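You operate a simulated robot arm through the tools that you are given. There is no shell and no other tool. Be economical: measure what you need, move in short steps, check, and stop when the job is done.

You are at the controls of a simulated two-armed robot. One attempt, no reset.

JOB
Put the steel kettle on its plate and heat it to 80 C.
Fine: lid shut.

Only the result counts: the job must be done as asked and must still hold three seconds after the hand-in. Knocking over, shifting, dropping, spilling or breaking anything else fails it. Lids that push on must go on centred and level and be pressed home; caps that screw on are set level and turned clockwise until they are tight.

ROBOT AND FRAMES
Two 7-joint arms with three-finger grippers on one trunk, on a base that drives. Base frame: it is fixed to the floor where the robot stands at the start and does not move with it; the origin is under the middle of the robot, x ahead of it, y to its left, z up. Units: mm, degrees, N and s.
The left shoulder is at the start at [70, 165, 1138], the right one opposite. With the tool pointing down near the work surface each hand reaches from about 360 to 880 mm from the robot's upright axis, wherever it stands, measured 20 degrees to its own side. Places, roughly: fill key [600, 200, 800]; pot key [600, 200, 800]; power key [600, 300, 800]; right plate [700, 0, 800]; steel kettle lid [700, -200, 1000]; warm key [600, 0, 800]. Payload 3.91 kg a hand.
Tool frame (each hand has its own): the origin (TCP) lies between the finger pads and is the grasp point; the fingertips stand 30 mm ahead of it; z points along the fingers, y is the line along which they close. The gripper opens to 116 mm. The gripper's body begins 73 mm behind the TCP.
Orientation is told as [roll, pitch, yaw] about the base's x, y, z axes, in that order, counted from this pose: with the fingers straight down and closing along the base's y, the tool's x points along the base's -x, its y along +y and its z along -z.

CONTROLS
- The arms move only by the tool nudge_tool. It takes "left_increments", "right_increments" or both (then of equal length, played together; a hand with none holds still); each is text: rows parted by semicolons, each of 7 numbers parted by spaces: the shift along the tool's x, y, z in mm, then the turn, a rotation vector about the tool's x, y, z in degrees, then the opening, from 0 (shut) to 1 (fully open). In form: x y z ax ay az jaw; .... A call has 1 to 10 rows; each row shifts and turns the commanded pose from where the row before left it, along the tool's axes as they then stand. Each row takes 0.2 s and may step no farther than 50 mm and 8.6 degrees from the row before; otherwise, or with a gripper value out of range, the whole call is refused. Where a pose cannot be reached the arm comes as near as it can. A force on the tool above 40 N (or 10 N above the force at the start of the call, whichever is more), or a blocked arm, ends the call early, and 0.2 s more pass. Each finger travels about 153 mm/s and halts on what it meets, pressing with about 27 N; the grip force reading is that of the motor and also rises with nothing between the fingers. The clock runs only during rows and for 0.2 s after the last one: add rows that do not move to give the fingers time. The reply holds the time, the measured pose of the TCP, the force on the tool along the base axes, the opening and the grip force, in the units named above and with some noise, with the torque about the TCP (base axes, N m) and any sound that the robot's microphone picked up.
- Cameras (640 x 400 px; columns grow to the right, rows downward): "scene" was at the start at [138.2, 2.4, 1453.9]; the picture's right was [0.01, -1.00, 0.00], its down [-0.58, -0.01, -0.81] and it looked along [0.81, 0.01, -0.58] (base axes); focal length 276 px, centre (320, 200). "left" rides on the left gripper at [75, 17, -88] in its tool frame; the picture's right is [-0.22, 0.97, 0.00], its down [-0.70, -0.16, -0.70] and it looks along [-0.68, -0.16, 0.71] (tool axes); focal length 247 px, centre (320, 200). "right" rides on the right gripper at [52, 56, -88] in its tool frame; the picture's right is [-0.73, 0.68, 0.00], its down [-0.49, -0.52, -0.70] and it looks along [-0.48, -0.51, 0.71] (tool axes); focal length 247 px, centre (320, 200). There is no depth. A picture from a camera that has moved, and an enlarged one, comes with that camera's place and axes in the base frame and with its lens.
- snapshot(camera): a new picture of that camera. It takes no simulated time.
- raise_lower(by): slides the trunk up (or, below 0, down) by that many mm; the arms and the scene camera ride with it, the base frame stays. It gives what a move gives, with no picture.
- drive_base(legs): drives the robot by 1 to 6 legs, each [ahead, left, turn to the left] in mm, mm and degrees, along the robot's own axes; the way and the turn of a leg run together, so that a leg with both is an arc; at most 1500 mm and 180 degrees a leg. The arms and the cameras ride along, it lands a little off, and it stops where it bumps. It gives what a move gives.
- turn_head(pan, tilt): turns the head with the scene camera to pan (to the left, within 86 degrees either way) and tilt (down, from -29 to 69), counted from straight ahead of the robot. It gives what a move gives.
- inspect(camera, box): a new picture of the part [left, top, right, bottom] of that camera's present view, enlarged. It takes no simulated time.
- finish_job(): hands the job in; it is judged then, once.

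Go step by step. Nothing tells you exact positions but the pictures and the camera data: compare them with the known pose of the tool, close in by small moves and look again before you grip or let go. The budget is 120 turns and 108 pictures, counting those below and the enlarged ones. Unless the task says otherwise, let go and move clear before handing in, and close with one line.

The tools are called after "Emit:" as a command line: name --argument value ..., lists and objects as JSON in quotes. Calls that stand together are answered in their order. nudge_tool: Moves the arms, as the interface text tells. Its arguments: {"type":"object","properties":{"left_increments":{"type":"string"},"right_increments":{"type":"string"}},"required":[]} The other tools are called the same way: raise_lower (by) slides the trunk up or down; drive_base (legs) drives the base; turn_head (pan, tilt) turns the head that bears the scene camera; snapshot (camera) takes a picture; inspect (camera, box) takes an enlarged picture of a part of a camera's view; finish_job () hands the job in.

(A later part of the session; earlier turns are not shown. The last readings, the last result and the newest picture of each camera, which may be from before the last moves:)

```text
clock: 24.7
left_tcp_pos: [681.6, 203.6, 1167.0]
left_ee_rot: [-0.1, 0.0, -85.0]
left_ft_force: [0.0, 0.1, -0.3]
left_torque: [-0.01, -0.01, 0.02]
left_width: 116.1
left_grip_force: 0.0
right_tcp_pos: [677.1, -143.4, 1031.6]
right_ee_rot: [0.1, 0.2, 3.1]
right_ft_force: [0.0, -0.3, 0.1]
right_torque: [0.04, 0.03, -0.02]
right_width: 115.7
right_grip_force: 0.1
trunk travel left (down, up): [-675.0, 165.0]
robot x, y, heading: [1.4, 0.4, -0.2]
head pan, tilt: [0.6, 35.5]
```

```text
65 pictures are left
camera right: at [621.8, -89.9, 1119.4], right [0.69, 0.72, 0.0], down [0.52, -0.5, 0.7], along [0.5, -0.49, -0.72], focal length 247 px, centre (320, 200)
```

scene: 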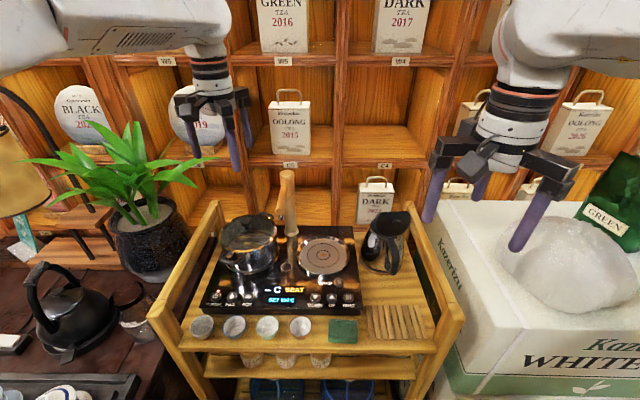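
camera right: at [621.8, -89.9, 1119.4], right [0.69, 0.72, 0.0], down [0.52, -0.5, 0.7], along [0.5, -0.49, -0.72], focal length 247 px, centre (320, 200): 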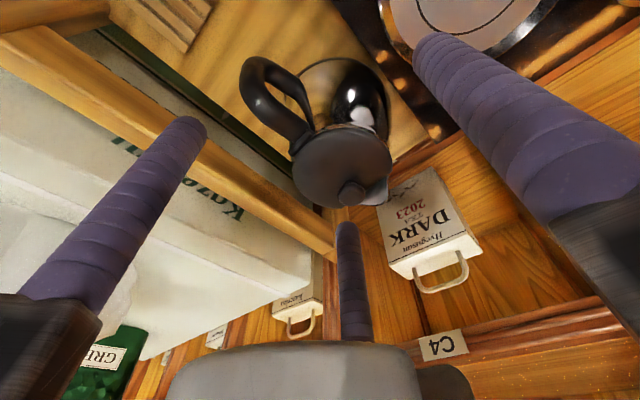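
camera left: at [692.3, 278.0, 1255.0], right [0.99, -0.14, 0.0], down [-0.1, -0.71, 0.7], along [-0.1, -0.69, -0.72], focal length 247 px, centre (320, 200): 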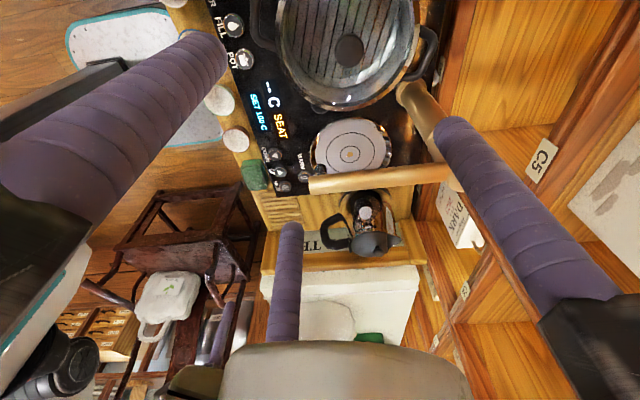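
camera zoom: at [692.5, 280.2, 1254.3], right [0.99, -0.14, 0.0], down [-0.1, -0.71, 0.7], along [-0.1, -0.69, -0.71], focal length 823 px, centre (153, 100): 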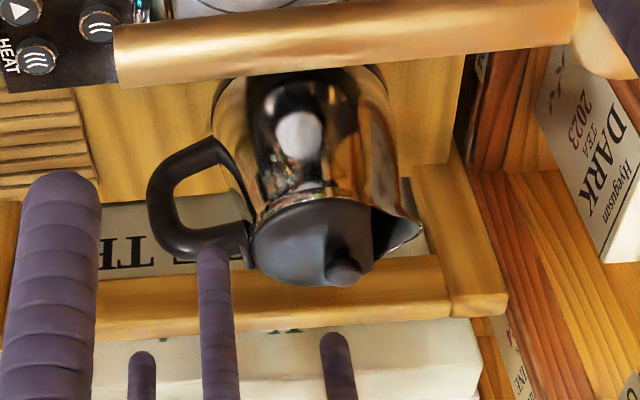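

A quick contact test: with the far finger over the lid knob, I'll lower slowly and see whether it really touches there.

Emit:
nudge_tool --right_increments "0 0 15 0 0 0 1;0 0 12 0 0 0 1;0 0 6 0 0 0 1;0 0 6 0 0 0 1;0 0 6 0 0 0 1;0 0 6 0 0 0 1;0 0 0 0 0 0 1"

Emit:
snapshot --camera "right"

Emit:
inspect --camera "left" --box '[310, 170, 430, 290]'

```text
clock: 26.3
left_tcp_pos: [681.9, 204.3, 1165.8]
left_ee_rot: [-0.1, 0.0, -84.9]
left_ft_force: [0.3, 0.0, 0.1]
left_torque: [0.0, 0.0, 0.0]
left_width: 116.1
left_grip_force: 0.1
right_tcp_pos: [678.3, -143.4, 978.9]
right_ee_rot: [0.0, 0.4, 3.0]
right_ft_force: [-1.6, 0.1, -1.5]
right_torque: [0.07, 0.17, -0.04]
right_width: 115.4
right_grip_force: 0.1
trunk travel left (down, up): [-675.0, 165.0]
robot x, y, heading: [-0.9, -0.6, 0.1]
head pan, tilt: [0.6, 35.5]
```

```text
64 pictures are left
camera right: at [623.2, -89.4, 1067.1], right [0.69, 0.72, 0.0], down [0.52, -0.5, 0.7], along [0.5, -0.49, -0.72], focal length 247 px, centre (320, 200)
```

right: 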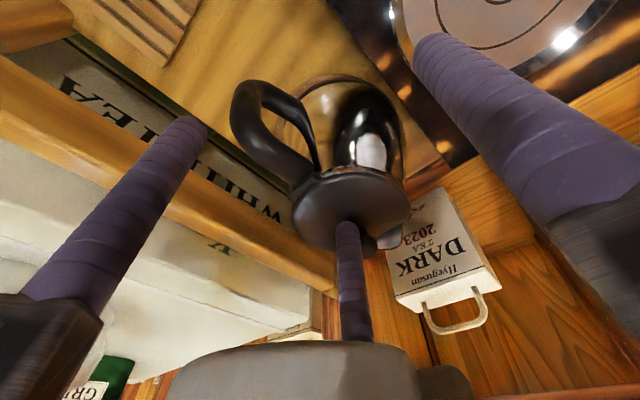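

```text
3.33 times, centred on (370, 230) of left
camera zoom: at [692.4, 280.8, 1253.9], right [0.99, -0.14, 0.0], down [-0.1, -0.71, 0.7], along [-0.1, -0.69, -0.71], focal length 823 px, centre (153, 100)
```

zoom: 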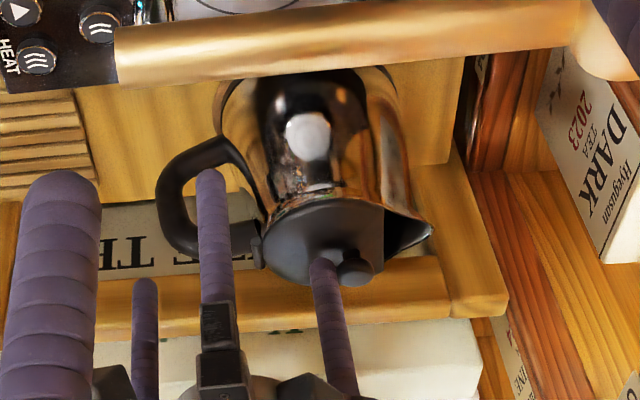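

The far finger did touch the knob, so the hand really has three fingers and I'll plan with that. Next I'll rise and look down again to relocate the kettle and handle.

Emit:
nudge_tool --right_increments "0 0 -40 0 0 0 1;0 0 -45 0 0 0 1;0 0 -45 0 0 0 1;0 -30 0 -5.84 5.48 0 1;0 0 0 -5.84 5.48 0 1;0 0 0 -5.84 5.48 0 1;0 0 0 -5.84 5.48 0 1;0 0 0 -5.84 5.48 0 1;0 0 0 0 0 0 1"

Emit:
inspect --camera "right" --box '[270, 120, 430, 280]'

Emit:
inspect --camera "left" --box '[310, 170, 430, 290]'

Emit:
inspect --camera "scene" --box '[340, 190, 430, 290]'

```text
clock: 28.3
left_tcp_pos: [680.5, 205.6, 1166.9]
left_ee_rot: [0.0, 0.0, -85.1]
left_ft_force: [0.0, 0.4, -0.8]
left_torque: [-0.03, -0.04, -0.04]
left_width: 116.3
left_grip_force: 0.0
right_tcp_pos: [679.2, -172.9, 1112.0]
right_ee_rot: [31.7, 26.1, 10.5]
right_ft_force: [-0.1, 0.1, 0.6]
right_torque: [-0.03, -0.02, -0.02]
right_width: 116.1
right_grip_force: 0.1
trunk travel left (down, up): [-675.0, 165.0]
robot x, y, heading: [3.9, 1.9, 0.1]
head pan, tilt: [0.6, 35.5]
```

```text
2.50 times, centred on (350, 200) of right
camera zoom: at [678.0, -171.0, 1228.5], right [0.69, 0.72, 0.0], down [0.72, -0.69, 0.07], along [0.05, -0.05, -1.0], focal length 617 px, centre (245, 200)
```

zoom: 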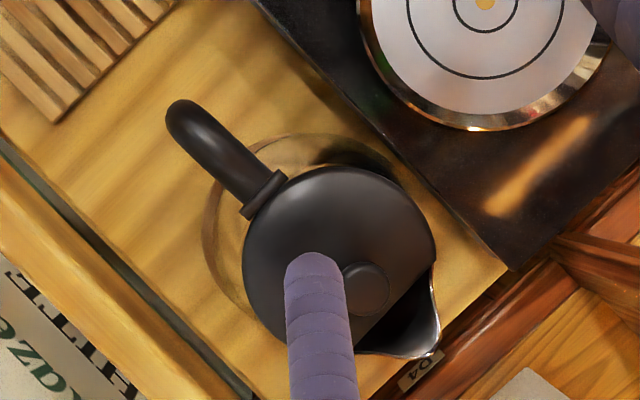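

```text
3.33 times, centred on (370, 230) of left
camera zoom: at [690.7, 281.3, 1255.3], right [0.99, -0.14, 0.0], down [-0.1, -0.71, 0.7], along [-0.1, -0.69, -0.71], focal length 823 px, centre (153, 100)
```

zoom: 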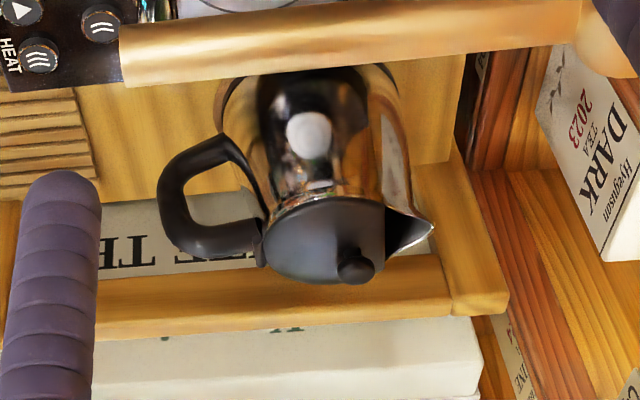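

```text
4.00 times, centred on (385, 240) of scene
camera zoom: at [137.4, 3.0, 1454.0], right [0.01, -1.0, 0.0], down [-0.58, -0.01, -0.81], along [0.81, 0.01, -0.58], focal length 1105 px, centre (60, 40)
```

zoom: 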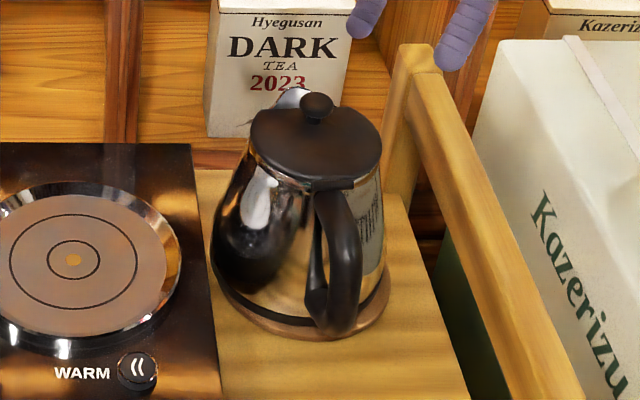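

Kettle is now at about (745, -173), yaw ≈4°, with the handle's top bar running out to about (646, -181, 915). I'll place the hand over the handle, partly closed, at about (648.5, -188.5) so all three fingers straddle it.

Emit:
nudge_tool --right_increments "0 0 0 5.84 -5.48 0 0.7;0 0 0 5.84 -5.48 0 0.4;0 0 0 5.84 -5.48 0 0.4;0 0 0 5.84 -5.48 0 0.4;0 0 0 5.84 -5.48 0 0.4;31.7 -13.4 0 0 0 -1 0.4;0 0 35 0 0 0 0.4;0 0 35 0 0 0 0.4;0 0 42 0 0 0 0.4;0 0 0 0 0 0 0.4"

Emit:
snapshot --camera "right"

Emit:
inspect --camera "scene" --box '[340, 170, 440, 290]'

Emit:
inspect --camera "left" --box '[310, 170, 430, 290]'

```text
clock: 30.5
left_tcp_pos: [680.7, 204.5, 1165.7]
left_ee_rot: [-0.1, 0.0, -84.9]
left_ft_force: [0.5, 0.9, 0.4]
left_torque: [0.0, -0.03, -0.01]
left_width: 115.5
left_grip_force: 0.1
right_tcp_pos: [651.4, -187.7, 1000.7]
right_ee_rot: [0.0, 0.2, 4.2]
right_ft_force: [0.1, -0.2, 0.1]
right_torque: [-0.02, -0.04, -0.01]
right_width: 46.4
right_grip_force: 0.0
trunk travel left (down, up): [-675.0, 165.0]
robot x, y, heading: [0.4, 0.9, 0.0]
head pan, tilt: [0.6, 35.5]
```

```text
59 pictures are left
camera right: at [594.8, -134.9, 1088.2], right [0.68, 0.73, 0.0], down [0.52, -0.49, 0.7], along [0.51, -0.48, -0.72], focal length 247 px, centre (320, 200)
```

right: 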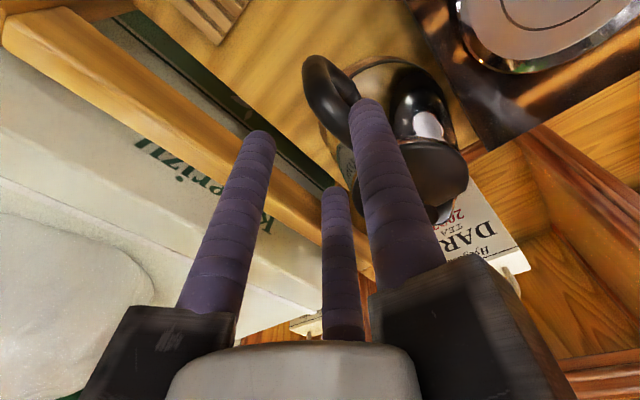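

```text
3.33 times, centred on (390, 230) of scene
camera zoom: at [138.1, 2.9, 1453.9], right [0.01, -1.0, 0.0], down [-0.58, -0.01, -0.81], along [0.81, 0.01, -0.58], focal length 921 px, centre (87, 100)
```

zoom: 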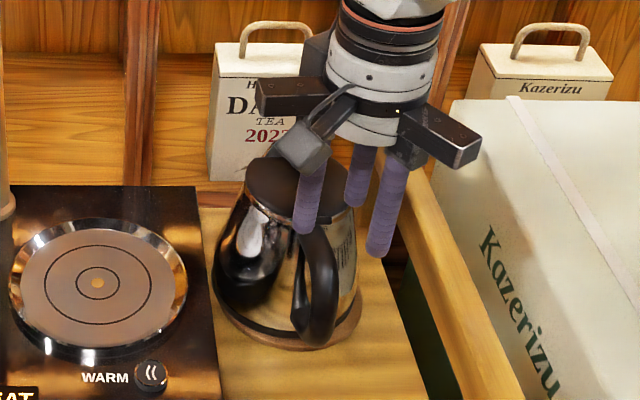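

```text
3.33 times, centred on (370, 230) of left
camera zoom: at [691.2, 281.2, 1254.9], right [0.99, -0.14, 0.0], down [-0.1, -0.71, 0.7], along [-0.1, -0.69, -0.71], focal length 823 px, centre (153, 100)
```

zoom: 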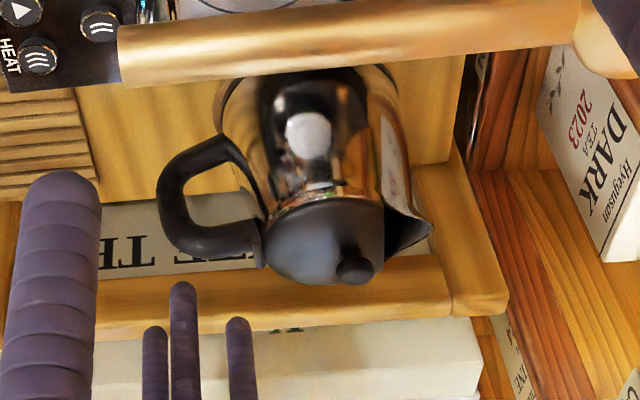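

Finger tips are where predicted, straddling the handle line. I'll shift 3 mm back and descend to just around the top bar.

Emit:
nudge_tool --right_increments "3 0 15 0 0 0 0.4;0 0 15 0 0 0 0.4;0 0 10 0 0 0 0.4;0 0 8 0 0 0 0.4;0 0 0 0 0 0 0.4"

Emit:
snapshot --camera "right"

Emit:
inspect --camera "scene" --box '[350, 190, 420, 270]'

```text
clock: 31.7
left_tcp_pos: [679.8, 204.6, 1166.8]
left_ee_rot: [0.0, 0.0, -85.0]
left_ft_force: [0.7, -0.5, -0.1]
left_torque: [0.01, 0.0, 0.01]
left_width: 115.9
left_grip_force: 0.0
right_tcp_pos: [645.8, -188.7, 952.6]
right_ee_rot: [0.0, 0.1, 4.1]
right_ft_force: [-0.1, 0.0, 0.3]
right_torque: [0.02, -0.01, 0.01]
right_width: 46.6
right_grip_force: 0.1
trunk travel left (down, up): [-675.0, 165.0]
robot x, y, heading: [-0.9, 2.1, -0.1]
head pan, tilt: [0.6, 35.5]
```

```text
56 pictures are left
camera right: at [590.5, -135.3, 1039.2], right [0.68, 0.73, 0.0], down [0.52, -0.49, 0.7], along [0.51, -0.48, -0.72], focal length 247 px, centre (320, 200)
```

right: 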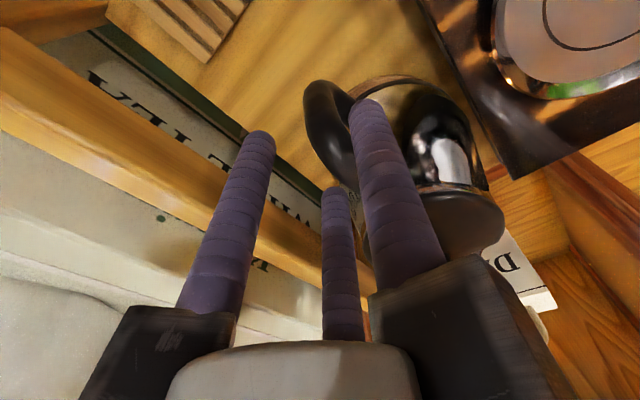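

```text
5.00 times, centred on (385, 230) of scene
camera zoom: at [138.2, 2.5, 1453.9], right [0.01, -1.0, 0.0], down [-0.58, -0.01, -0.81], along [0.81, 0.01, -0.58], focal length 1382 px, centre (-5, 50)
```

zoom: 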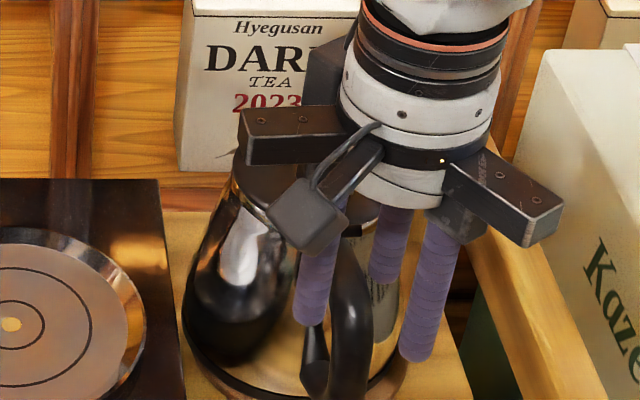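

The gap around the bar is tight, so I'll open slightly, nudge, and go down around the handle loop in small steps.

Emit:
nudge_tool --right_increments "0 -1.5 0 0 0 0 0.49;0 0 0 0 0 0 0.49;0 0 8 0 0 0 0.49;0 0 8 0 0 0 0.49;0 0 8 0 0 0 0.49;0 0 8 0 0 0 0.49;0 0 0 0 0 0 0.49"

Emit:
inspect --camera "scene" --box '[350, 190, 420, 290]'

Emit:
inspect --camera "left" --box '[310, 170, 430, 290]'

```text
clock: 33.3
left_tcp_pos: [680.6, 205.0, 1167.0]
left_ee_rot: [0.0, 0.0, -85.0]
left_ft_force: [-1.2, 0.4, -0.7]
left_torque: [0.01, 0.01, -0.01]
left_width: 116.1
left_grip_force: 0.1
right_tcp_pos: [645.7, -190.2, 918.2]
right_ee_rot: [0.1, 0.2, 4.1]
right_ft_force: [-0.4, -0.2, 0.0]
right_torque: [-0.01, -0.01, 0.03]
right_width: 56.8
right_grip_force: 0.0
trunk travel left (down, up): [-675.0, 165.0]
robot x, y, heading: [1.3, 1.8, -0.1]
head pan, tilt: [0.6, 35.5]
```

```text
4.00 times, centred on (385, 240) of scene
camera zoom: at [138.1, 2.5, 1453.9], right [0.01, -1.0, 0.0], down [-0.58, -0.01, -0.81], along [0.81, 0.01, -0.58], focal length 1105 px, centre (60, 40)
```

zoom: 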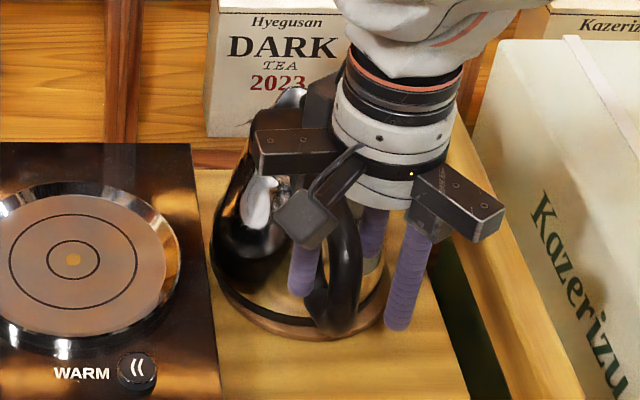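

```text
3.33 times, centred on (370, 230) of left
camera zoom: at [691.3, 280.9, 1255.0], right [0.99, -0.14, 0.0], down [-0.1, -0.71, 0.7], along [-0.1, -0.69, -0.71], focal length 823 px, centre (153, 100)
```

zoom: 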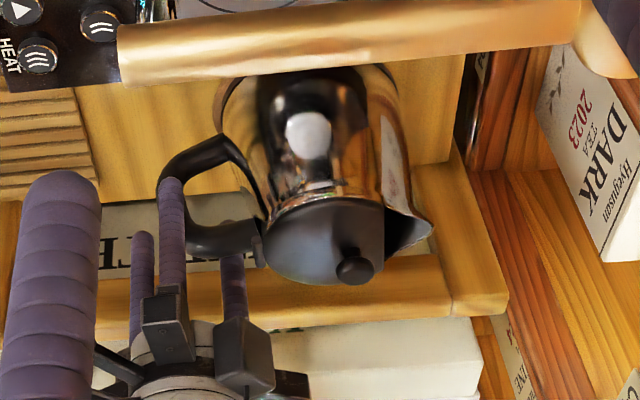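

The fingers straddle the handle cleanly with no force. I'll continue down to about z 872.

Emit:
nudge_tool --right_increments "0 0 8 0 0 0 0.49;0 0 8 0 0 0 0.49;0 0 8 0 0 0 0.49;0 0 8 0 0 0 0.49;0 0 8 0 0 0 0.49;0 0 5 0 0 0 0.49;0 0 0 0 0 0 0.49"

Emit:
inspect --camera "scene" --box '[350, 190, 420, 290]'

Emit:
inspect --camera "left" --box '[310, 170, 430, 290]'

```text
clock: 34.9
left_tcp_pos: [680.9, 204.4, 1166.4]
left_ee_rot: [0.0, 0.0, -85.1]
left_ft_force: [-0.6, 0.3, -0.4]
left_torque: [-0.01, 0.0, 0.0]
left_width: 116.2
left_grip_force: 0.1
right_tcp_pos: [645.8, -188.6, 873.3]
right_ee_rot: [0.0, 0.1, 4.1]
right_ft_force: [0.5, 0.3, -0.3]
right_torque: [0.03, -0.01, -0.01]
right_width: 56.8
right_grip_force: 0.0
trunk travel left (down, up): [-675.0, 165.0]
robot x, y, heading: [-1.3, 1.5, -0.1]
head pan, tilt: [0.6, 35.5]
```

```text
4.00 times, centred on (385, 240) of scene
camera zoom: at [138.3, 2.5, 1453.9], right [0.01, -1.0, 0.0], down [-0.58, -0.01, -0.81], along [0.81, 0.01, -0.58], focal length 1105 px, centre (60, 40)
```

zoom: 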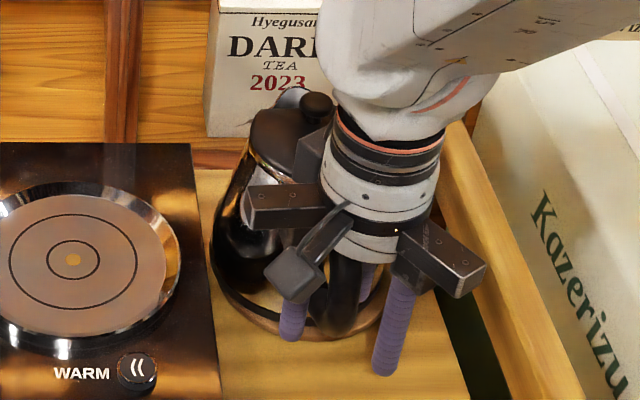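

```text
3.33 times, centred on (370, 230) of left
camera zoom: at [691.4, 280.9, 1254.9], right [0.99, -0.14, 0.0], down [-0.1, -0.71, 0.7], along [-0.1, -0.69, -0.71], focal length 823 px, centre (153, 100)
```

zoom: 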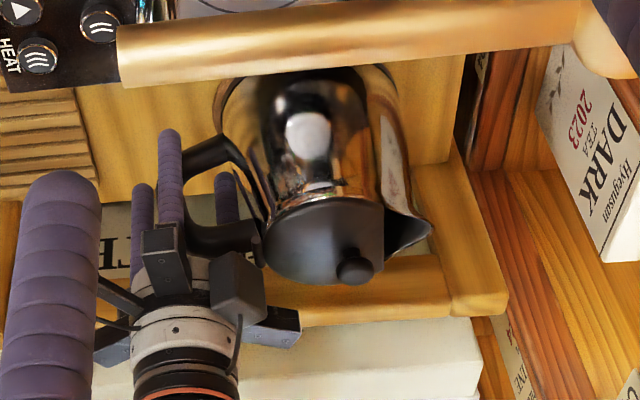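

All clear around the loop. I'll partly close, shift 9 mm toward the kettle so all three fingers bear on the handle, then grip.

Emit:
nudge_tool --right_increments "0 0 0 0 0 0 0.42;-4 0 0 0 0 0 0.42;-5 0 0 0 0 0 0.4;0 0 0 0 0 0 0.3;0 0 0 0 0 0 0;0 0 0 0 0 0 0;0 0 0 0 0 0 0"

Emit:
inspect --camera "scene" --box '[350, 190, 420, 290]'

Emit:
inspect --camera "left" --box '[310, 170, 430, 290]'

```text
clock: 36.5
left_tcp_pos: [682.2, 205.1, 1166.5]
left_ee_rot: [0.0, 0.0, -85.0]
left_ft_force: [-0.7, -1.1, -0.8]
left_torque: [0.02, 0.0, 0.0]
left_width: 116.0
left_grip_force: 0.1
right_tcp_pos: [654.4, -188.8, 874.1]
right_ee_rot: [0.0, 0.2, 4.1]
right_ft_force: [1.0, -1.3, 0.3]
right_torque: [-0.49, -0.03, -0.04]
right_width: 32.6
right_grip_force: 26.9
trunk travel left (down, up): [-675.0, 165.0]
robot x, y, heading: [1.7, -0.5, -0.1]
head pan, tilt: [0.6, 35.5]
```

```text
4.00 times, centred on (385, 240) of scene
camera zoom: at [138.4, 2.5, 1453.9], right [0.01, -1.0, 0.0], down [-0.58, -0.01, -0.81], along [0.81, 0.01, -0.58], focal length 1105 px, centre (60, 40)
```

zoom: 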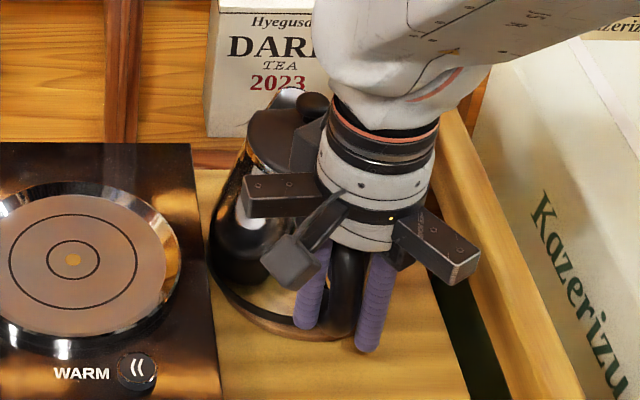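

```text
3.33 times, centred on (370, 230) of left
camera zoom: at [691.5, 280.9, 1254.8], right [0.99, -0.14, 0.0], down [-0.1, -0.71, 0.7], along [-0.1, -0.69, -0.71], focal length 823 px, centre (153, 100)
```

zoom: 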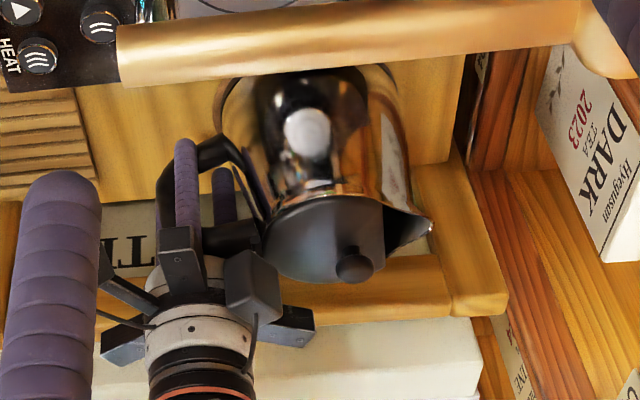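

Gripped on the handle at width 32.6. Test lift of 8 mm.

Emit:
nudge_tool --right_increments "0 0 -2 0 0 0 0;0 0 -2 0 0 0 0;0 0 -2 0 0 0 0;0 0 -2 0 0 0 0;0 0 0 0 0 0 0"

Emit:
inspect --camera "left" --box '[310, 170, 430, 290]'

Emit:
inspect --camera "scene" --box '[350, 190, 420, 290]'

```text
clock: 37.7
left_tcp_pos: [681.5, 204.2, 1165.1]
left_ee_rot: [-0.1, 0.0, -85.0]
left_ft_force: [0.0, -1.2, -0.6]
left_torque: [0.03, -0.03, 0.0]
left_width: 116.1
left_grip_force: 0.1
right_tcp_pos: [654.6, -188.0, 880.1]
right_ee_rot: [0.2, 0.3, 4.1]
right_ft_force: [-0.2, -0.8, -9.7]
right_torque: [-0.11, 0.77, -0.01]
right_width: 32.7
right_grip_force: 26.8
trunk travel left (down, up): [-675.0, 165.0]
robot x, y, heading: [-1.0, -1.4, 0.1]
head pan, tilt: [0.6, 35.5]
```

```text
3.33 times, centred on (370, 230) of left
camera zoom: at [692.7, 280.6, 1254.1], right [0.99, -0.14, 0.0], down [-0.1, -0.71, 0.7], along [-0.1, -0.69, -0.71], focal length 823 px, centre (153, 100)
```

zoom: 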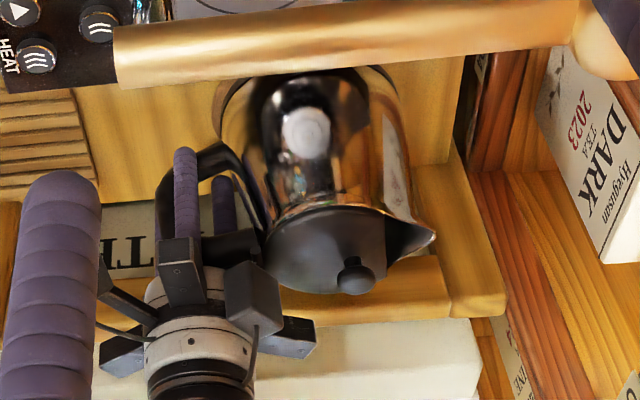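

```text
4.00 times, centred on (385, 240) of scene
camera zoom: at [139.8, 2.1, 1453.7], right [0.01, -1.0, 0.0], down [-0.58, -0.01, -0.81], along [0.81, 0.01, -0.58], focal length 1105 px, centre (60, 40)
```

zoom: 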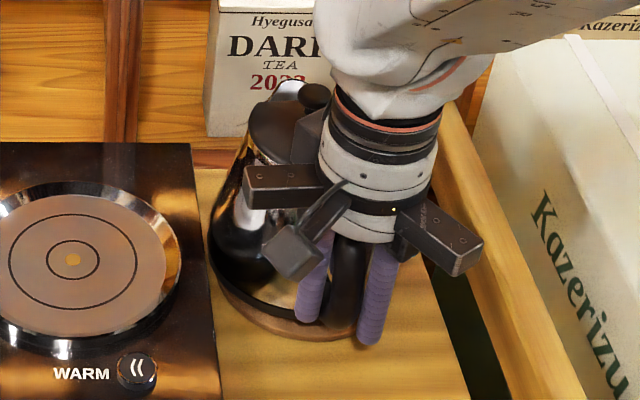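

About 9.7 N with 0.77 N·m: the grip seems to carry most of the kettle's weight. I'll lift another 15 mm and check the tilt.

Emit:
nudge_tool --right_increments "0 0 -3 0 0 0 0;0 0 -4 0 0 0 0;0 0 -4 0 0 0 0;0 0 -4 0 0 0 0;0 0 0 0 0 0 0;0 0 0 0 0 0 0"

Emit:
inspect --camera "left" --box '[310, 170, 430, 290]'

Emit:
inspect --camera "scene" --box '[340, 180, 430, 290]'

```text
clock: 39.1
left_tcp_pos: [683.2, 204.3, 1165.9]
left_ee_rot: [-0.1, 0.0, -85.0]
left_ft_force: [0.5, 0.4, -1.4]
left_torque: [0.01, 0.0, -0.01]
left_width: 116.0
left_grip_force: 0.1
right_tcp_pos: [655.6, -188.8, 895.7]
right_ee_rot: [0.1, 0.2, 4.2]
right_ft_force: [0.5, -0.5, -9.5]
right_torque: [-0.12, 0.76, -0.02]
right_width: 32.6
right_grip_force: 27.5
trunk travel left (down, up): [-675.0, 165.0]
robot x, y, heading: [-0.2, 0.3, -0.2]
head pan, tilt: [0.6, 35.5]
```

```text
3.33 times, centred on (370, 230) of left
camera zoom: at [692.7, 280.6, 1254.2], right [0.99, -0.14, 0.0], down [-0.1, -0.71, 0.7], along [-0.1, -0.69, -0.71], focal length 823 px, centre (153, 100)
```

zoom: 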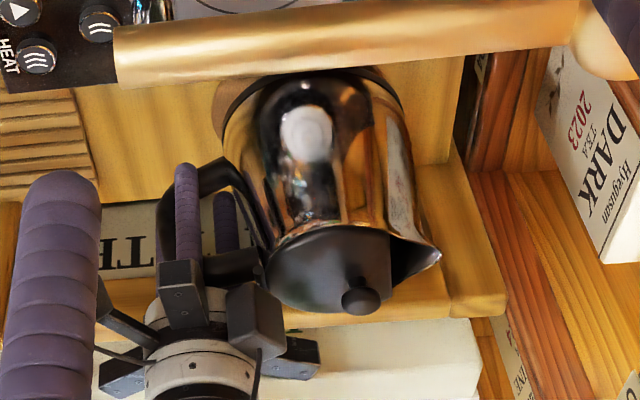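

```text
3.64 times, centred on (385, 235) of scene
camera zoom: at [139.7, 2.2, 1453.7], right [0.01, -1.0, 0.0], down [-0.58, -0.01, -0.81], along [0.81, 0.01, -0.58], focal length 1005 px, centre (84, 73)
```

zoom: 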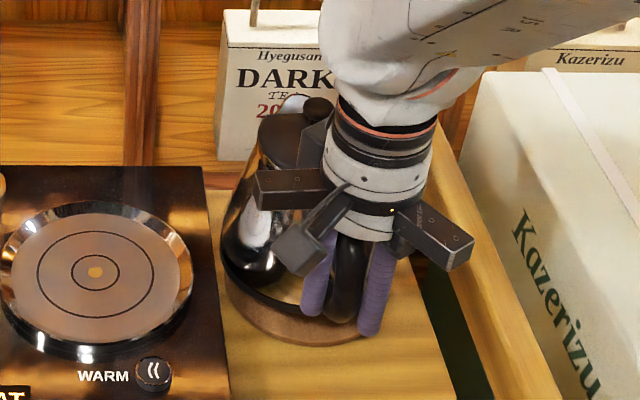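

The kettle is clear of its coaster, held with only a slight spout-down tilt, and the readings are steady. I'll lift another 55 mm.

Emit:
nudge_tool --right_increments "0 0 -5 0 0 0 0;0 0 -8 0 0 0 0;0 0 -8 0 0 0 0;0 0 -8 0 0 0 0;0 0 -8 0 0 0 0;0 0 -8 0 0 0 0;0 0 -7 0 0 0 0;0 0 -3 0 0 0 0;0 0 0 0 0 0 0"

Emit:
inspect --camera "left" --box '[300, 150, 440, 290]'

```text
clock: 41.1
left_tcp_pos: [681.0, 204.3, 1166.4]
left_ee_rot: [-0.1, 0.0, -85.0]
left_ft_force: [1.3, 0.1, -0.1]
left_torque: [0.01, -0.03, 0.05]
left_width: 115.9
left_grip_force: 0.0
right_tcp_pos: [655.2, -188.5, 950.5]
right_ee_rot: [0.1, 0.1, 4.1]
right_ft_force: [0.7, 0.0, -9.7]
right_torque: [-0.12, 0.77, 0.05]
right_width: 32.5
right_grip_force: 27.3
trunk travel left (down, up): [-675.0, 165.0]
robot x, y, heading: [-0.0, -0.5, -0.0]
head pan, tilt: [0.6, 35.5]
```

```text
2.86 times, centred on (370, 220) of left
camera zoom: at [692.7, 280.6, 1254.2], right [0.99, -0.14, 0.0], down [-0.1, -0.71, 0.7], along [-0.1, -0.69, -0.71], focal length 706 px, centre (177, 143)
```

zoom: 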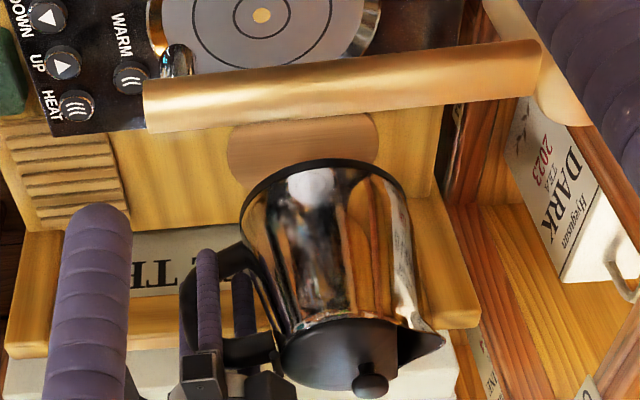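

The kettle hangs nearly level, bottom at about z 879. Now I'll move it left over the plate in small rows.

Emit:
nudge_tool --right_increments "1 8 0 0 0 0 0;2 16 0 0 0 0 0;2 20 0 0 0 0 0;2 22 0 0 0 0 0;2 22 0 0 0 0 0;2 22 0 0 0 0 0;2 20 0 0 0 0 0;2 18 0 0 0 0 0;2 14 0 0 0 0 0;2 8 0 0 0 0 0"

Emit:
snapshot --camera "left"

Emit:
inspect --camera "scene" --box '[250, 170, 370, 310]'

```text
clock: 43.3
left_tcp_pos: [682.4, 204.4, 1165.8]
left_ee_rot: [-0.1, 0.0, -85.0]
left_ft_force: [-0.6, 0.1, -0.4]
left_torque: [0.0, 0.03, 0.01]
left_width: 116.1
left_grip_force: 0.1
right_tcp_pos: [625.7, -20.6, 951.6]
right_ee_rot: [0.1, 0.2, 4.1]
right_ft_force: [0.3, 0.6, -9.4]
right_torque: [-0.15, 0.72, -0.01]
right_width: 32.4
right_grip_force: 26.6
trunk travel left (down, up): [-675.0, 165.0]
robot x, y, heading: [0.5, 0.8, -0.0]
head pan, tilt: [0.6, 35.5]
```

```text
43 pictures are left
camera left: at [692.4, 281.2, 1254.2], right [0.99, -0.14, 0.0], down [-0.1, -0.71, 0.7], along [-0.1, -0.69, -0.71], focal length 247 px, centre (320, 200)
```

left: 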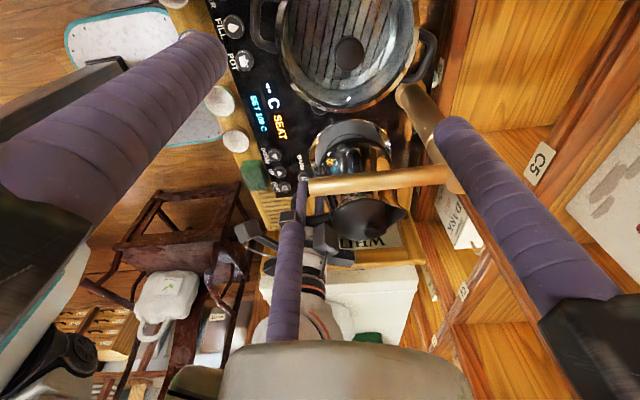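

```text
2.86 times, centred on (310, 240) of scene
camera zoom: at [139.4, 2.8, 1453.7], right [0.01, -1.0, 0.0], down [-0.58, -0.01, -0.81], along [0.81, 0.01, -0.58], focal length 789 px, centre (349, 86)
```

zoom: 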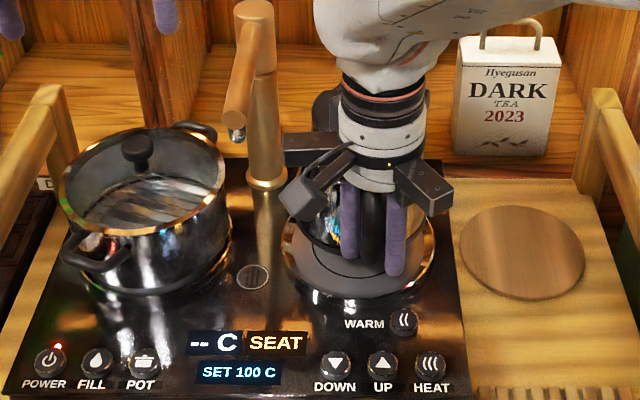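

Emit:
inspect --camera "left" --box '[270, 100, 430, 250]'

Emit:
inspect --camera "scene" --box '[340, 230, 410, 290]'

Emit:
snapshot --camera "right"

```text
2.67 times, centred on (350, 175) of left
camera zoom: at [692.4, 281.2, 1254.2], right [0.99, -0.14, 0.0], down [-0.1, -0.71, 0.7], along [-0.1, -0.69, -0.71], focal length 659 px, centre (240, 267)
```

zoom: 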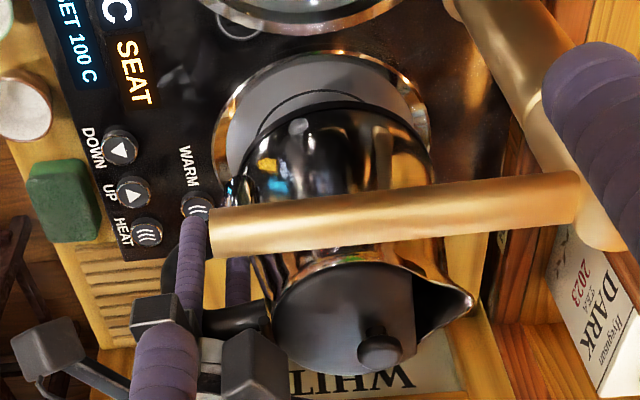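

```text
6.67 times, centred on (375, 260) of scene
camera zoom: at [139.4, 2.8, 1453.7], right [0.01, -1.0, 0.0], down [-0.58, -0.01, -0.81], along [0.81, 0.01, -0.58], focal length 1842 px, centre (-47, -200)
```

zoom: 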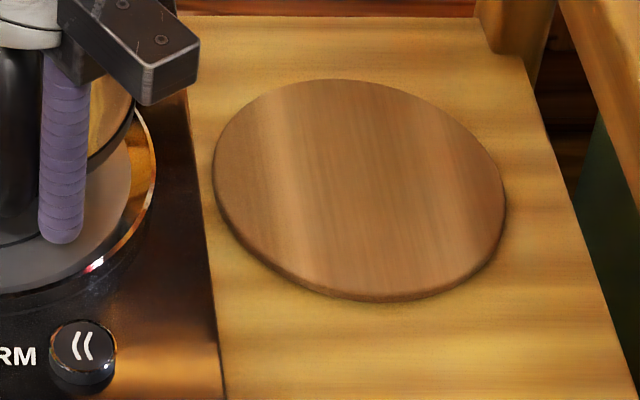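

```text
39 pictures are left
camera right: at [569.1, 32.9, 1040.4], right [0.68, 0.73, 0.0], down [0.52, -0.49, 0.7], along [0.51, -0.48, -0.72], focal length 247 px, centre (320, 200)
```

right: 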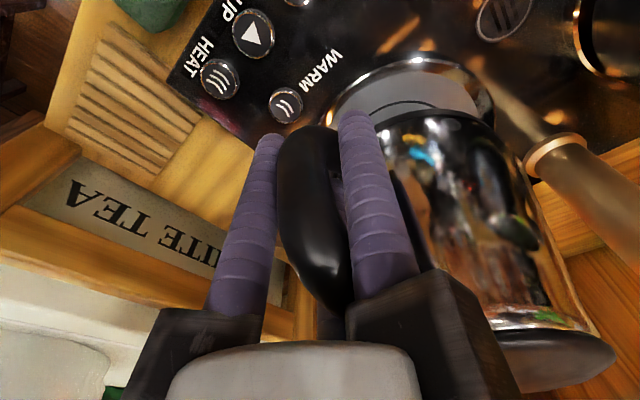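

The kettle's base sits roughly 6 mm too far ahead and 6 mm too far right of the plate's centre. I'll correct that, lower by 20 mm, and look again.

Emit:
nudge_tool --right_increments "2.8 3.2 0 0 0 0 0;2.8 3.2 0 0 0 0 0;0 0 5 0 0 0 0;0 0 5 0 0 0 0;0 0 5 0 0 0 0;0 0 5 0 0 0 0;0 0 0 0 0 0 0"

Emit:
inspect --camera "left" --box '[290, 100, 410, 200]'

Emit:
inspect --camera "scene" --box '[280, 210, 370, 300]'

```text
clock: 44.9
left_tcp_pos: [681.4, 203.1, 1165.8]
left_ee_rot: [-0.1, 0.0, -85.0]
left_ft_force: [0.2, 0.3, 0.1]
left_torque: [0.01, 0.01, -0.04]
left_width: 115.8
left_grip_force: 0.0
right_tcp_pos: [619.0, -13.5, 932.1]
right_ee_rot: [0.1, 0.2, 4.2]
right_ft_force: [0.5, 0.3, -10.0]
right_torque: [-0.13, 0.78, -0.01]
right_width: 32.4
right_grip_force: 27.2
trunk travel left (down, up): [-675.0, 165.0]
robot x, y, heading: [1.8, -3.2, -0.1]
head pan, tilt: [0.6, 35.5]
```

```text
4.00 times, centred on (350, 150) of left
camera zoom: at [692.4, 281.0, 1254.2], right [0.99, -0.14, 0.0], down [-0.1, -0.71, 0.7], along [-0.1, -0.69, -0.71], focal length 988 px, centre (200, 400)
```

zoom: 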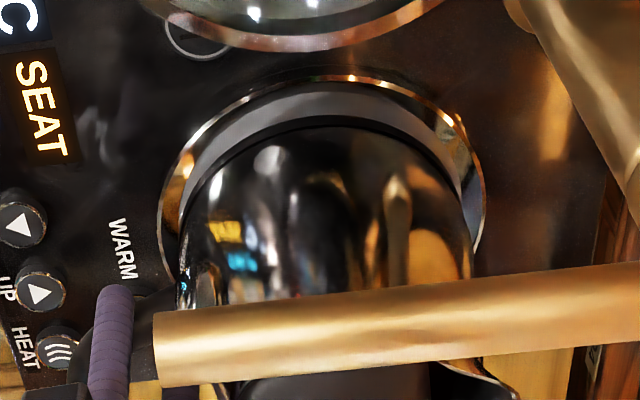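

```text
4.44 times, centred on (325, 255) of scene
camera zoom: at [139.5, 2.6, 1453.7], right [0.01, -1.0, 0.0], down [-0.58, -0.01, -0.81], along [0.81, 0.01, -0.58], focal length 1228 px, centre (298, -44)
```

zoom: 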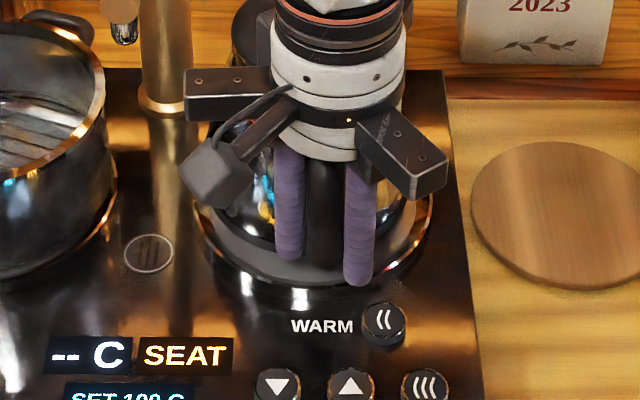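

Base and plate are now concentric to within about 2 mm. I'll lower gently toward contact.

Emit:
nudge_tool --right_increments "0 1.5 3 0 0 0 0;0 0 3 0 0 0 0;0 0 3 0 0 0 0;0 0 3 0 0 0 0;0 0 0 0 0 0 0"

Emit:
inspect --camera "left" --box '[290, 100, 410, 200]'

```text
clock: 46.1
left_tcp_pos: [682.4, 203.7, 1166.4]
left_ee_rot: [-0.1, 0.0, -84.9]
left_ft_force: [0.0, -0.7, 0.4]
left_torque: [-0.01, 0.0, -0.01]
left_width: 115.6
left_grip_force: 0.1
right_tcp_pos: [617.7, -12.1, 918.8]
right_ee_rot: [0.0, 0.2, 4.0]
right_ft_force: [-0.1, 0.4, -9.8]
right_torque: [-0.12, 0.71, 0.0]
right_width: 32.4
right_grip_force: 26.5
trunk travel left (down, up): [-675.0, 165.0]
robot x, y, heading: [0.9, 2.3, 0.0]
head pan, tilt: [0.6, 35.5]
```

```text
4.00 times, centred on (350, 150) of left
camera zoom: at [692.5, 280.9, 1254.2], right [0.99, -0.14, 0.0], down [-0.1, -0.71, 0.7], along [-0.1, -0.69, -0.71], focal length 988 px, centre (200, 400)
```

zoom: 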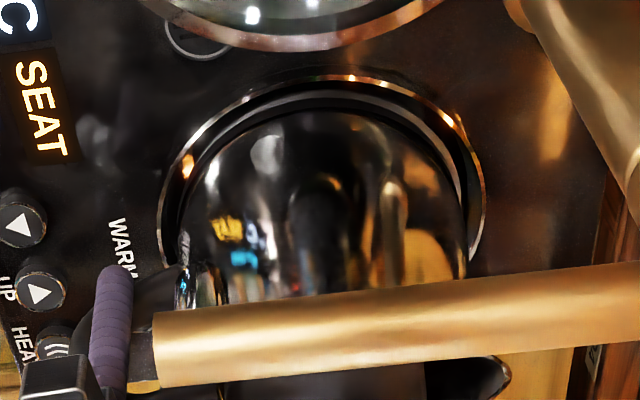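

Emit:
nudge_tool --right_increments "-1 0 2 0 0 0 0;0 0 2 0 0 0 0;0 0 2 0 0 0 0;0 0 0 0 0 0 0"

```text
clock: 47.1
left_tcp_pos: [681.1, 204.5, 1165.4]
left_ee_rot: [-0.1, 0.1, -85.0]
left_ft_force: [-0.3, -0.1, -0.7]
left_torque: [0.02, -0.02, 0.0]
left_width: 116.1
left_grip_force: 0.0
right_tcp_pos: [619.4, -11.2, 913.4]
right_ee_rot: [0.1, 0.2, 4.2]
right_ft_force: [0.0, -0.1, -9.4]
right_torque: [-0.14, 0.79, 0.01]
right_width: 32.5
right_grip_force: 26.8
trunk travel left (down, up): [-675.0, 165.0]
robot x, y, heading: [2.3, 1.1, 0.2]
head pan, tilt: [0.6, 35.5]
```

No contact yet; I'll keep lowering in 2 mm steps.

Emit:
nudge_tool --right_increments "0 0 2 0 0 0 0;0 0 2 0 0 0 0;0 0 2 0 0 0 0;0 0 0 0 0 0 0"

Emit:
inspect --camera "left" --box '[290, 100, 410, 200]'

```text
clock: 48.1
left_tcp_pos: [677.6, 205.0, 1168.1]
left_ee_rot: [0.2, 0.1, -85.1]
left_ft_force: [-0.7, -0.4, -0.2]
left_torque: [0.0, 0.01, 0.03]
left_width: 115.8
left_grip_force: 0.0
right_tcp_pos: [618.2, -10.6, 912.3]
right_ee_rot: [0.1, -0.3, 4.1]
right_ft_force: [1.0, 0.7, 21.1]
right_torque: [-0.34, -0.31, 0.07]
right_width: 32.7
right_grip_force: 27.1
trunk travel left (down, up): [-675.0, 165.0]
robot x, y, heading: [1.5, -0.0, 0.1]
head pan, tilt: [0.6, 35.5]
```

```text
4.00 times, centred on (350, 150) of left
camera zoom: at [689.3, 281.3, 1256.4], right [0.99, -0.14, 0.0], down [-0.1, -0.71, 0.7], along [-0.1, -0.69, -0.71], focal length 988 px, centre (200, 400)
```

zoom: 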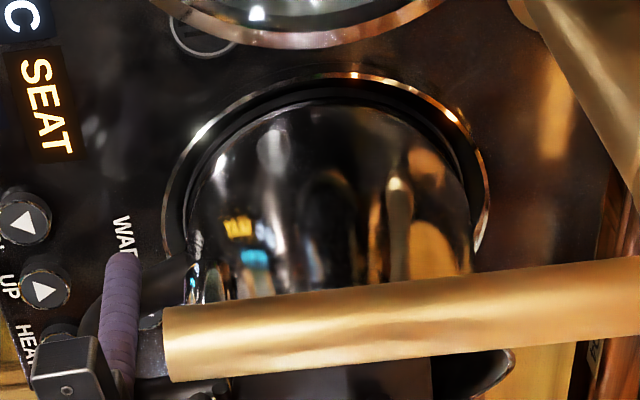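

Contact at TCP z 912 (pressing 21 N), so the base rests on the plate. I'll relax the push and open the fingers.

Emit:
nudge_tool --right_increments "0 0 -3 0 0 0 0;0 0 0 0 0 0 0.32;0 0 0 0 0 0 0.4;0 0 0 0 0 0 0.46;0 0 0 0 0 0 0.46"

Emit:
inspect --camera "left" --box '[270, 70, 430, 230]'

Emit:
inspect --camera "scene" --box '[260, 190, 370, 310]'

```text
clock: 49.3
left_tcp_pos: [680.3, 204.6, 1166.3]
left_ee_rot: [-0.1, 0.0, -85.0]
left_ft_force: [-0.1, -0.2, 0.6]
left_torque: [-0.03, 0.02, 0.02]
left_width: 115.9
left_grip_force: 0.0
right_tcp_pos: [618.7, -13.1, 911.6]
right_ee_rot: [0.0, 0.1, 4.1]
right_ft_force: [-2.5, -0.8, -0.9]
right_torque: [-0.01, 0.1, -0.05]
right_width: 52.3
right_grip_force: 0.0
trunk travel left (down, up): [-675.0, 165.0]
robot x, y, heading: [0.2, -0.4, 0.1]
head pan, tilt: [0.6, 35.5]
```

```text
2.50 times, centred on (350, 150) of left
camera zoom: at [691.1, 280.6, 1255.0], right [0.99, -0.14, 0.0], down [-0.1, -0.71, 0.7], along [-0.1, -0.69, -0.71], focal length 617 px, centre (245, 325)
```

zoom: 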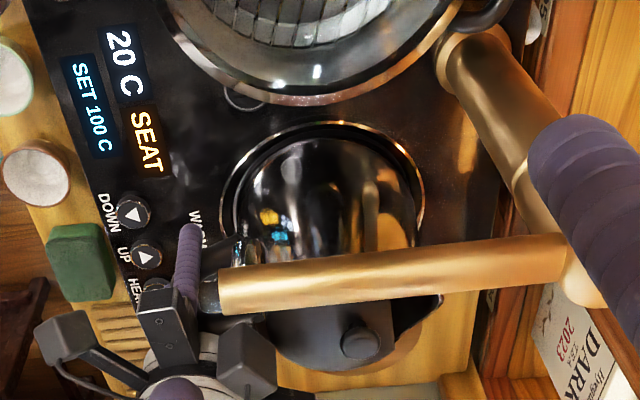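

```text
3.33 times, centred on (315, 250) of scene
camera zoom: at [137.9, 2.3, 1453.9], right [0.01, -1.0, 0.0], down [-0.58, -0.01, -0.81], along [0.81, 0.01, -0.58], focal length 921 px, centre (337, 33)
```

zoom: 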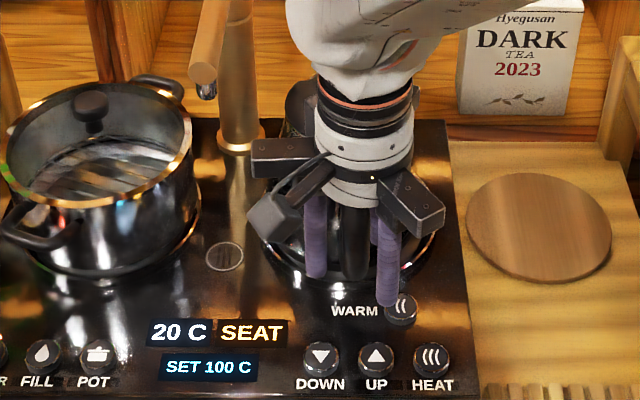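

The panel now reads 20 C, so it detects the kettle, though "SEAT" still shows. I'll back the hand off and rise clear.

Emit:
nudge_tool --right_increments "4 0 0 0 0 0 0.49;4 0 0 0 0 0 0.49;0 0 -10 0 0 0 0.49;0 0 -20 0 0 0 0.49;0 0 -30 0 0 0 0.49;0 0 -40 0 0 0 0.49;45 0 -20 0 0 0 0.49;45 -20 0 0 0 0 0.3;0 -40 0 0 0 0 0;0 0 0 0 0 0 0"

Emit:
inspect --camera "left" --box '[270, 70, 430, 230]'

Emit:
inspect --camera "scene" --box '[230, 190, 370, 310]'

```text
clock: 51.5
left_tcp_pos: [680.0, 205.6, 1166.9]
left_ee_rot: [0.0, -0.1, -85.0]
left_ft_force: [-0.3, -0.2, -0.4]
left_torque: [0.0, 0.01, -0.01]
left_width: 115.9
left_grip_force: 0.1
right_tcp_pos: [526.6, -79.1, 1032.2]
right_ee_rot: [0.0, 0.1, 4.1]
right_ft_force: [0.2, 1.4, 0.3]
right_torque: [-0.01, -0.01, -0.01]
right_width: 9.3
right_grip_force: 27.0
trunk travel left (down, up): [-675.0, 165.0]
robot x, y, heading: [1.6, -0.6, -0.1]
head pan, tilt: [0.6, 35.5]
```

```text
2.50 times, centred on (350, 150) of left
camera zoom: at [690.8, 282.2, 1254.9], right [0.99, -0.14, 0.0], down [-0.1, -0.71, 0.7], along [-0.1, -0.69, -0.71], focal length 617 px, centre (245, 325)
```

zoom: 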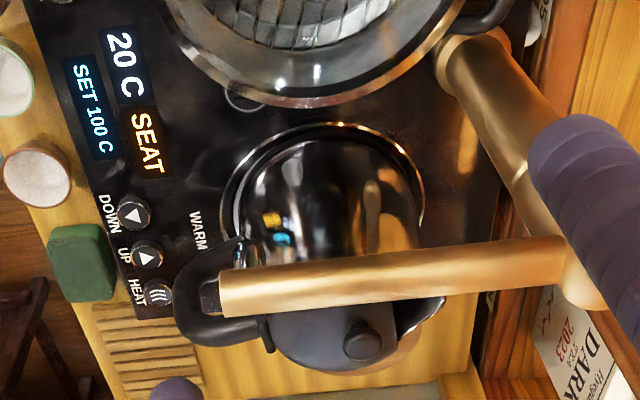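

```text
3.33 times, centred on (300, 250) of scene
camera zoom: at [137.5, 3.9, 1453.9], right [0.01, -1.0, 0.0], down [-0.58, -0.01, -0.81], along [0.81, 0.01, -0.58], focal length 921 px, centre (387, 33)
```

zoom: 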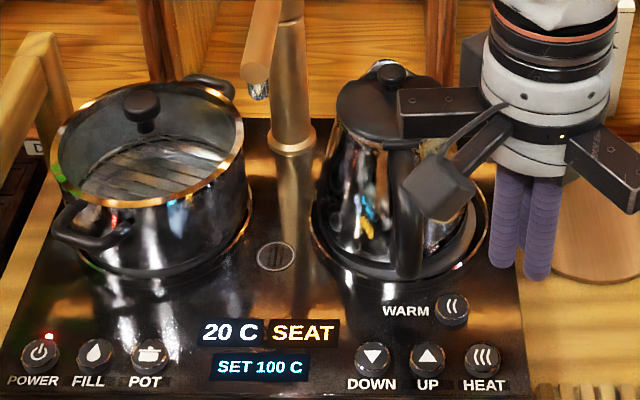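

"SEAT" persists; the kettle seems off-centre to the left on the plate. I'll move the hand aside and look closer.

Emit:
nudge_tool --right_increments "0 -40 0 0 0 0 0;0 -40 0 0 0 0 0;0 -30 0 0 0 0 0;0 0 0 0 0 0 0"

Emit:
inspect --camera "scene" --box '[285, 190, 365, 280]'

Emit:
inspect --camera "left" --box '[310, 110, 400, 200]'

```text
clock: 52.5
left_tcp_pos: [681.3, 205.1, 1166.3]
left_ee_rot: [0.0, -0.1, -85.0]
left_ft_force: [0.1, 0.5, -0.1]
left_torque: [-0.03, 0.0, -0.02]
left_width: 116.2
left_grip_force: 0.1
right_tcp_pos: [532.1, -186.6, 1031.4]
right_ee_rot: [0.1, 0.1, 4.1]
right_ft_force: [-0.1, -0.3, 0.2]
right_torque: [0.0, -0.02, -0.01]
right_width: 9.3
right_grip_force: 26.8
trunk travel left (down, up): [-675.0, 165.0]
robot x, y, heading: [0.7, -1.4, 0.0]
head pan, tilt: [0.6, 35.5]
```

```text
4.44 times, centred on (325, 235) of scene
camera zoom: at [138.3, 3.0, 1453.9], right [0.01, -1.0, 0.0], down [-0.58, -0.01, -0.81], along [0.81, 0.01, -0.58], focal length 1228 px, centre (298, 44)
```

zoom: 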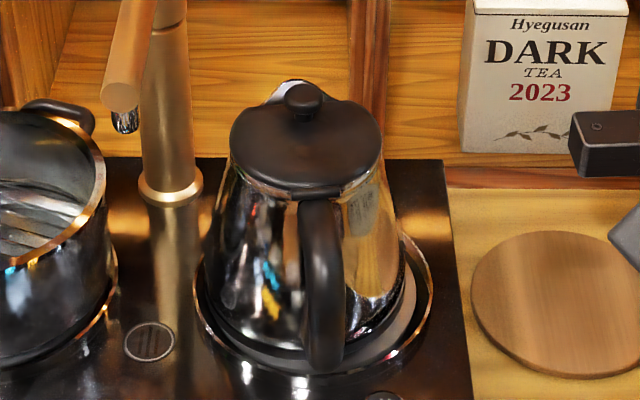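

```text
4.44 times, centred on (355, 155) of left
camera zoom: at [691.4, 281.3, 1254.7], right [0.99, -0.14, 0.0], down [-0.1, -0.71, 0.7], along [-0.1, -0.69, -0.71], focal length 1098 px, centre (164, 400)
```

zoom: 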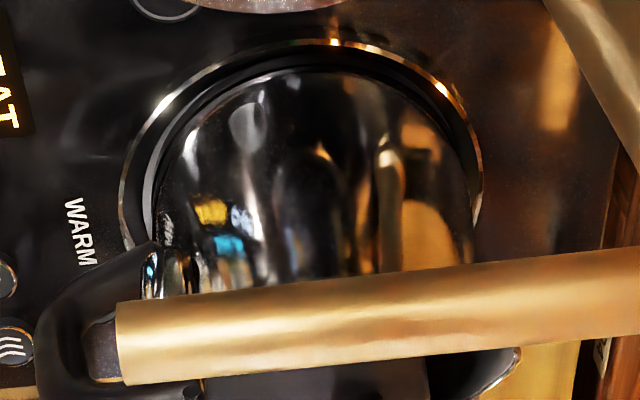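

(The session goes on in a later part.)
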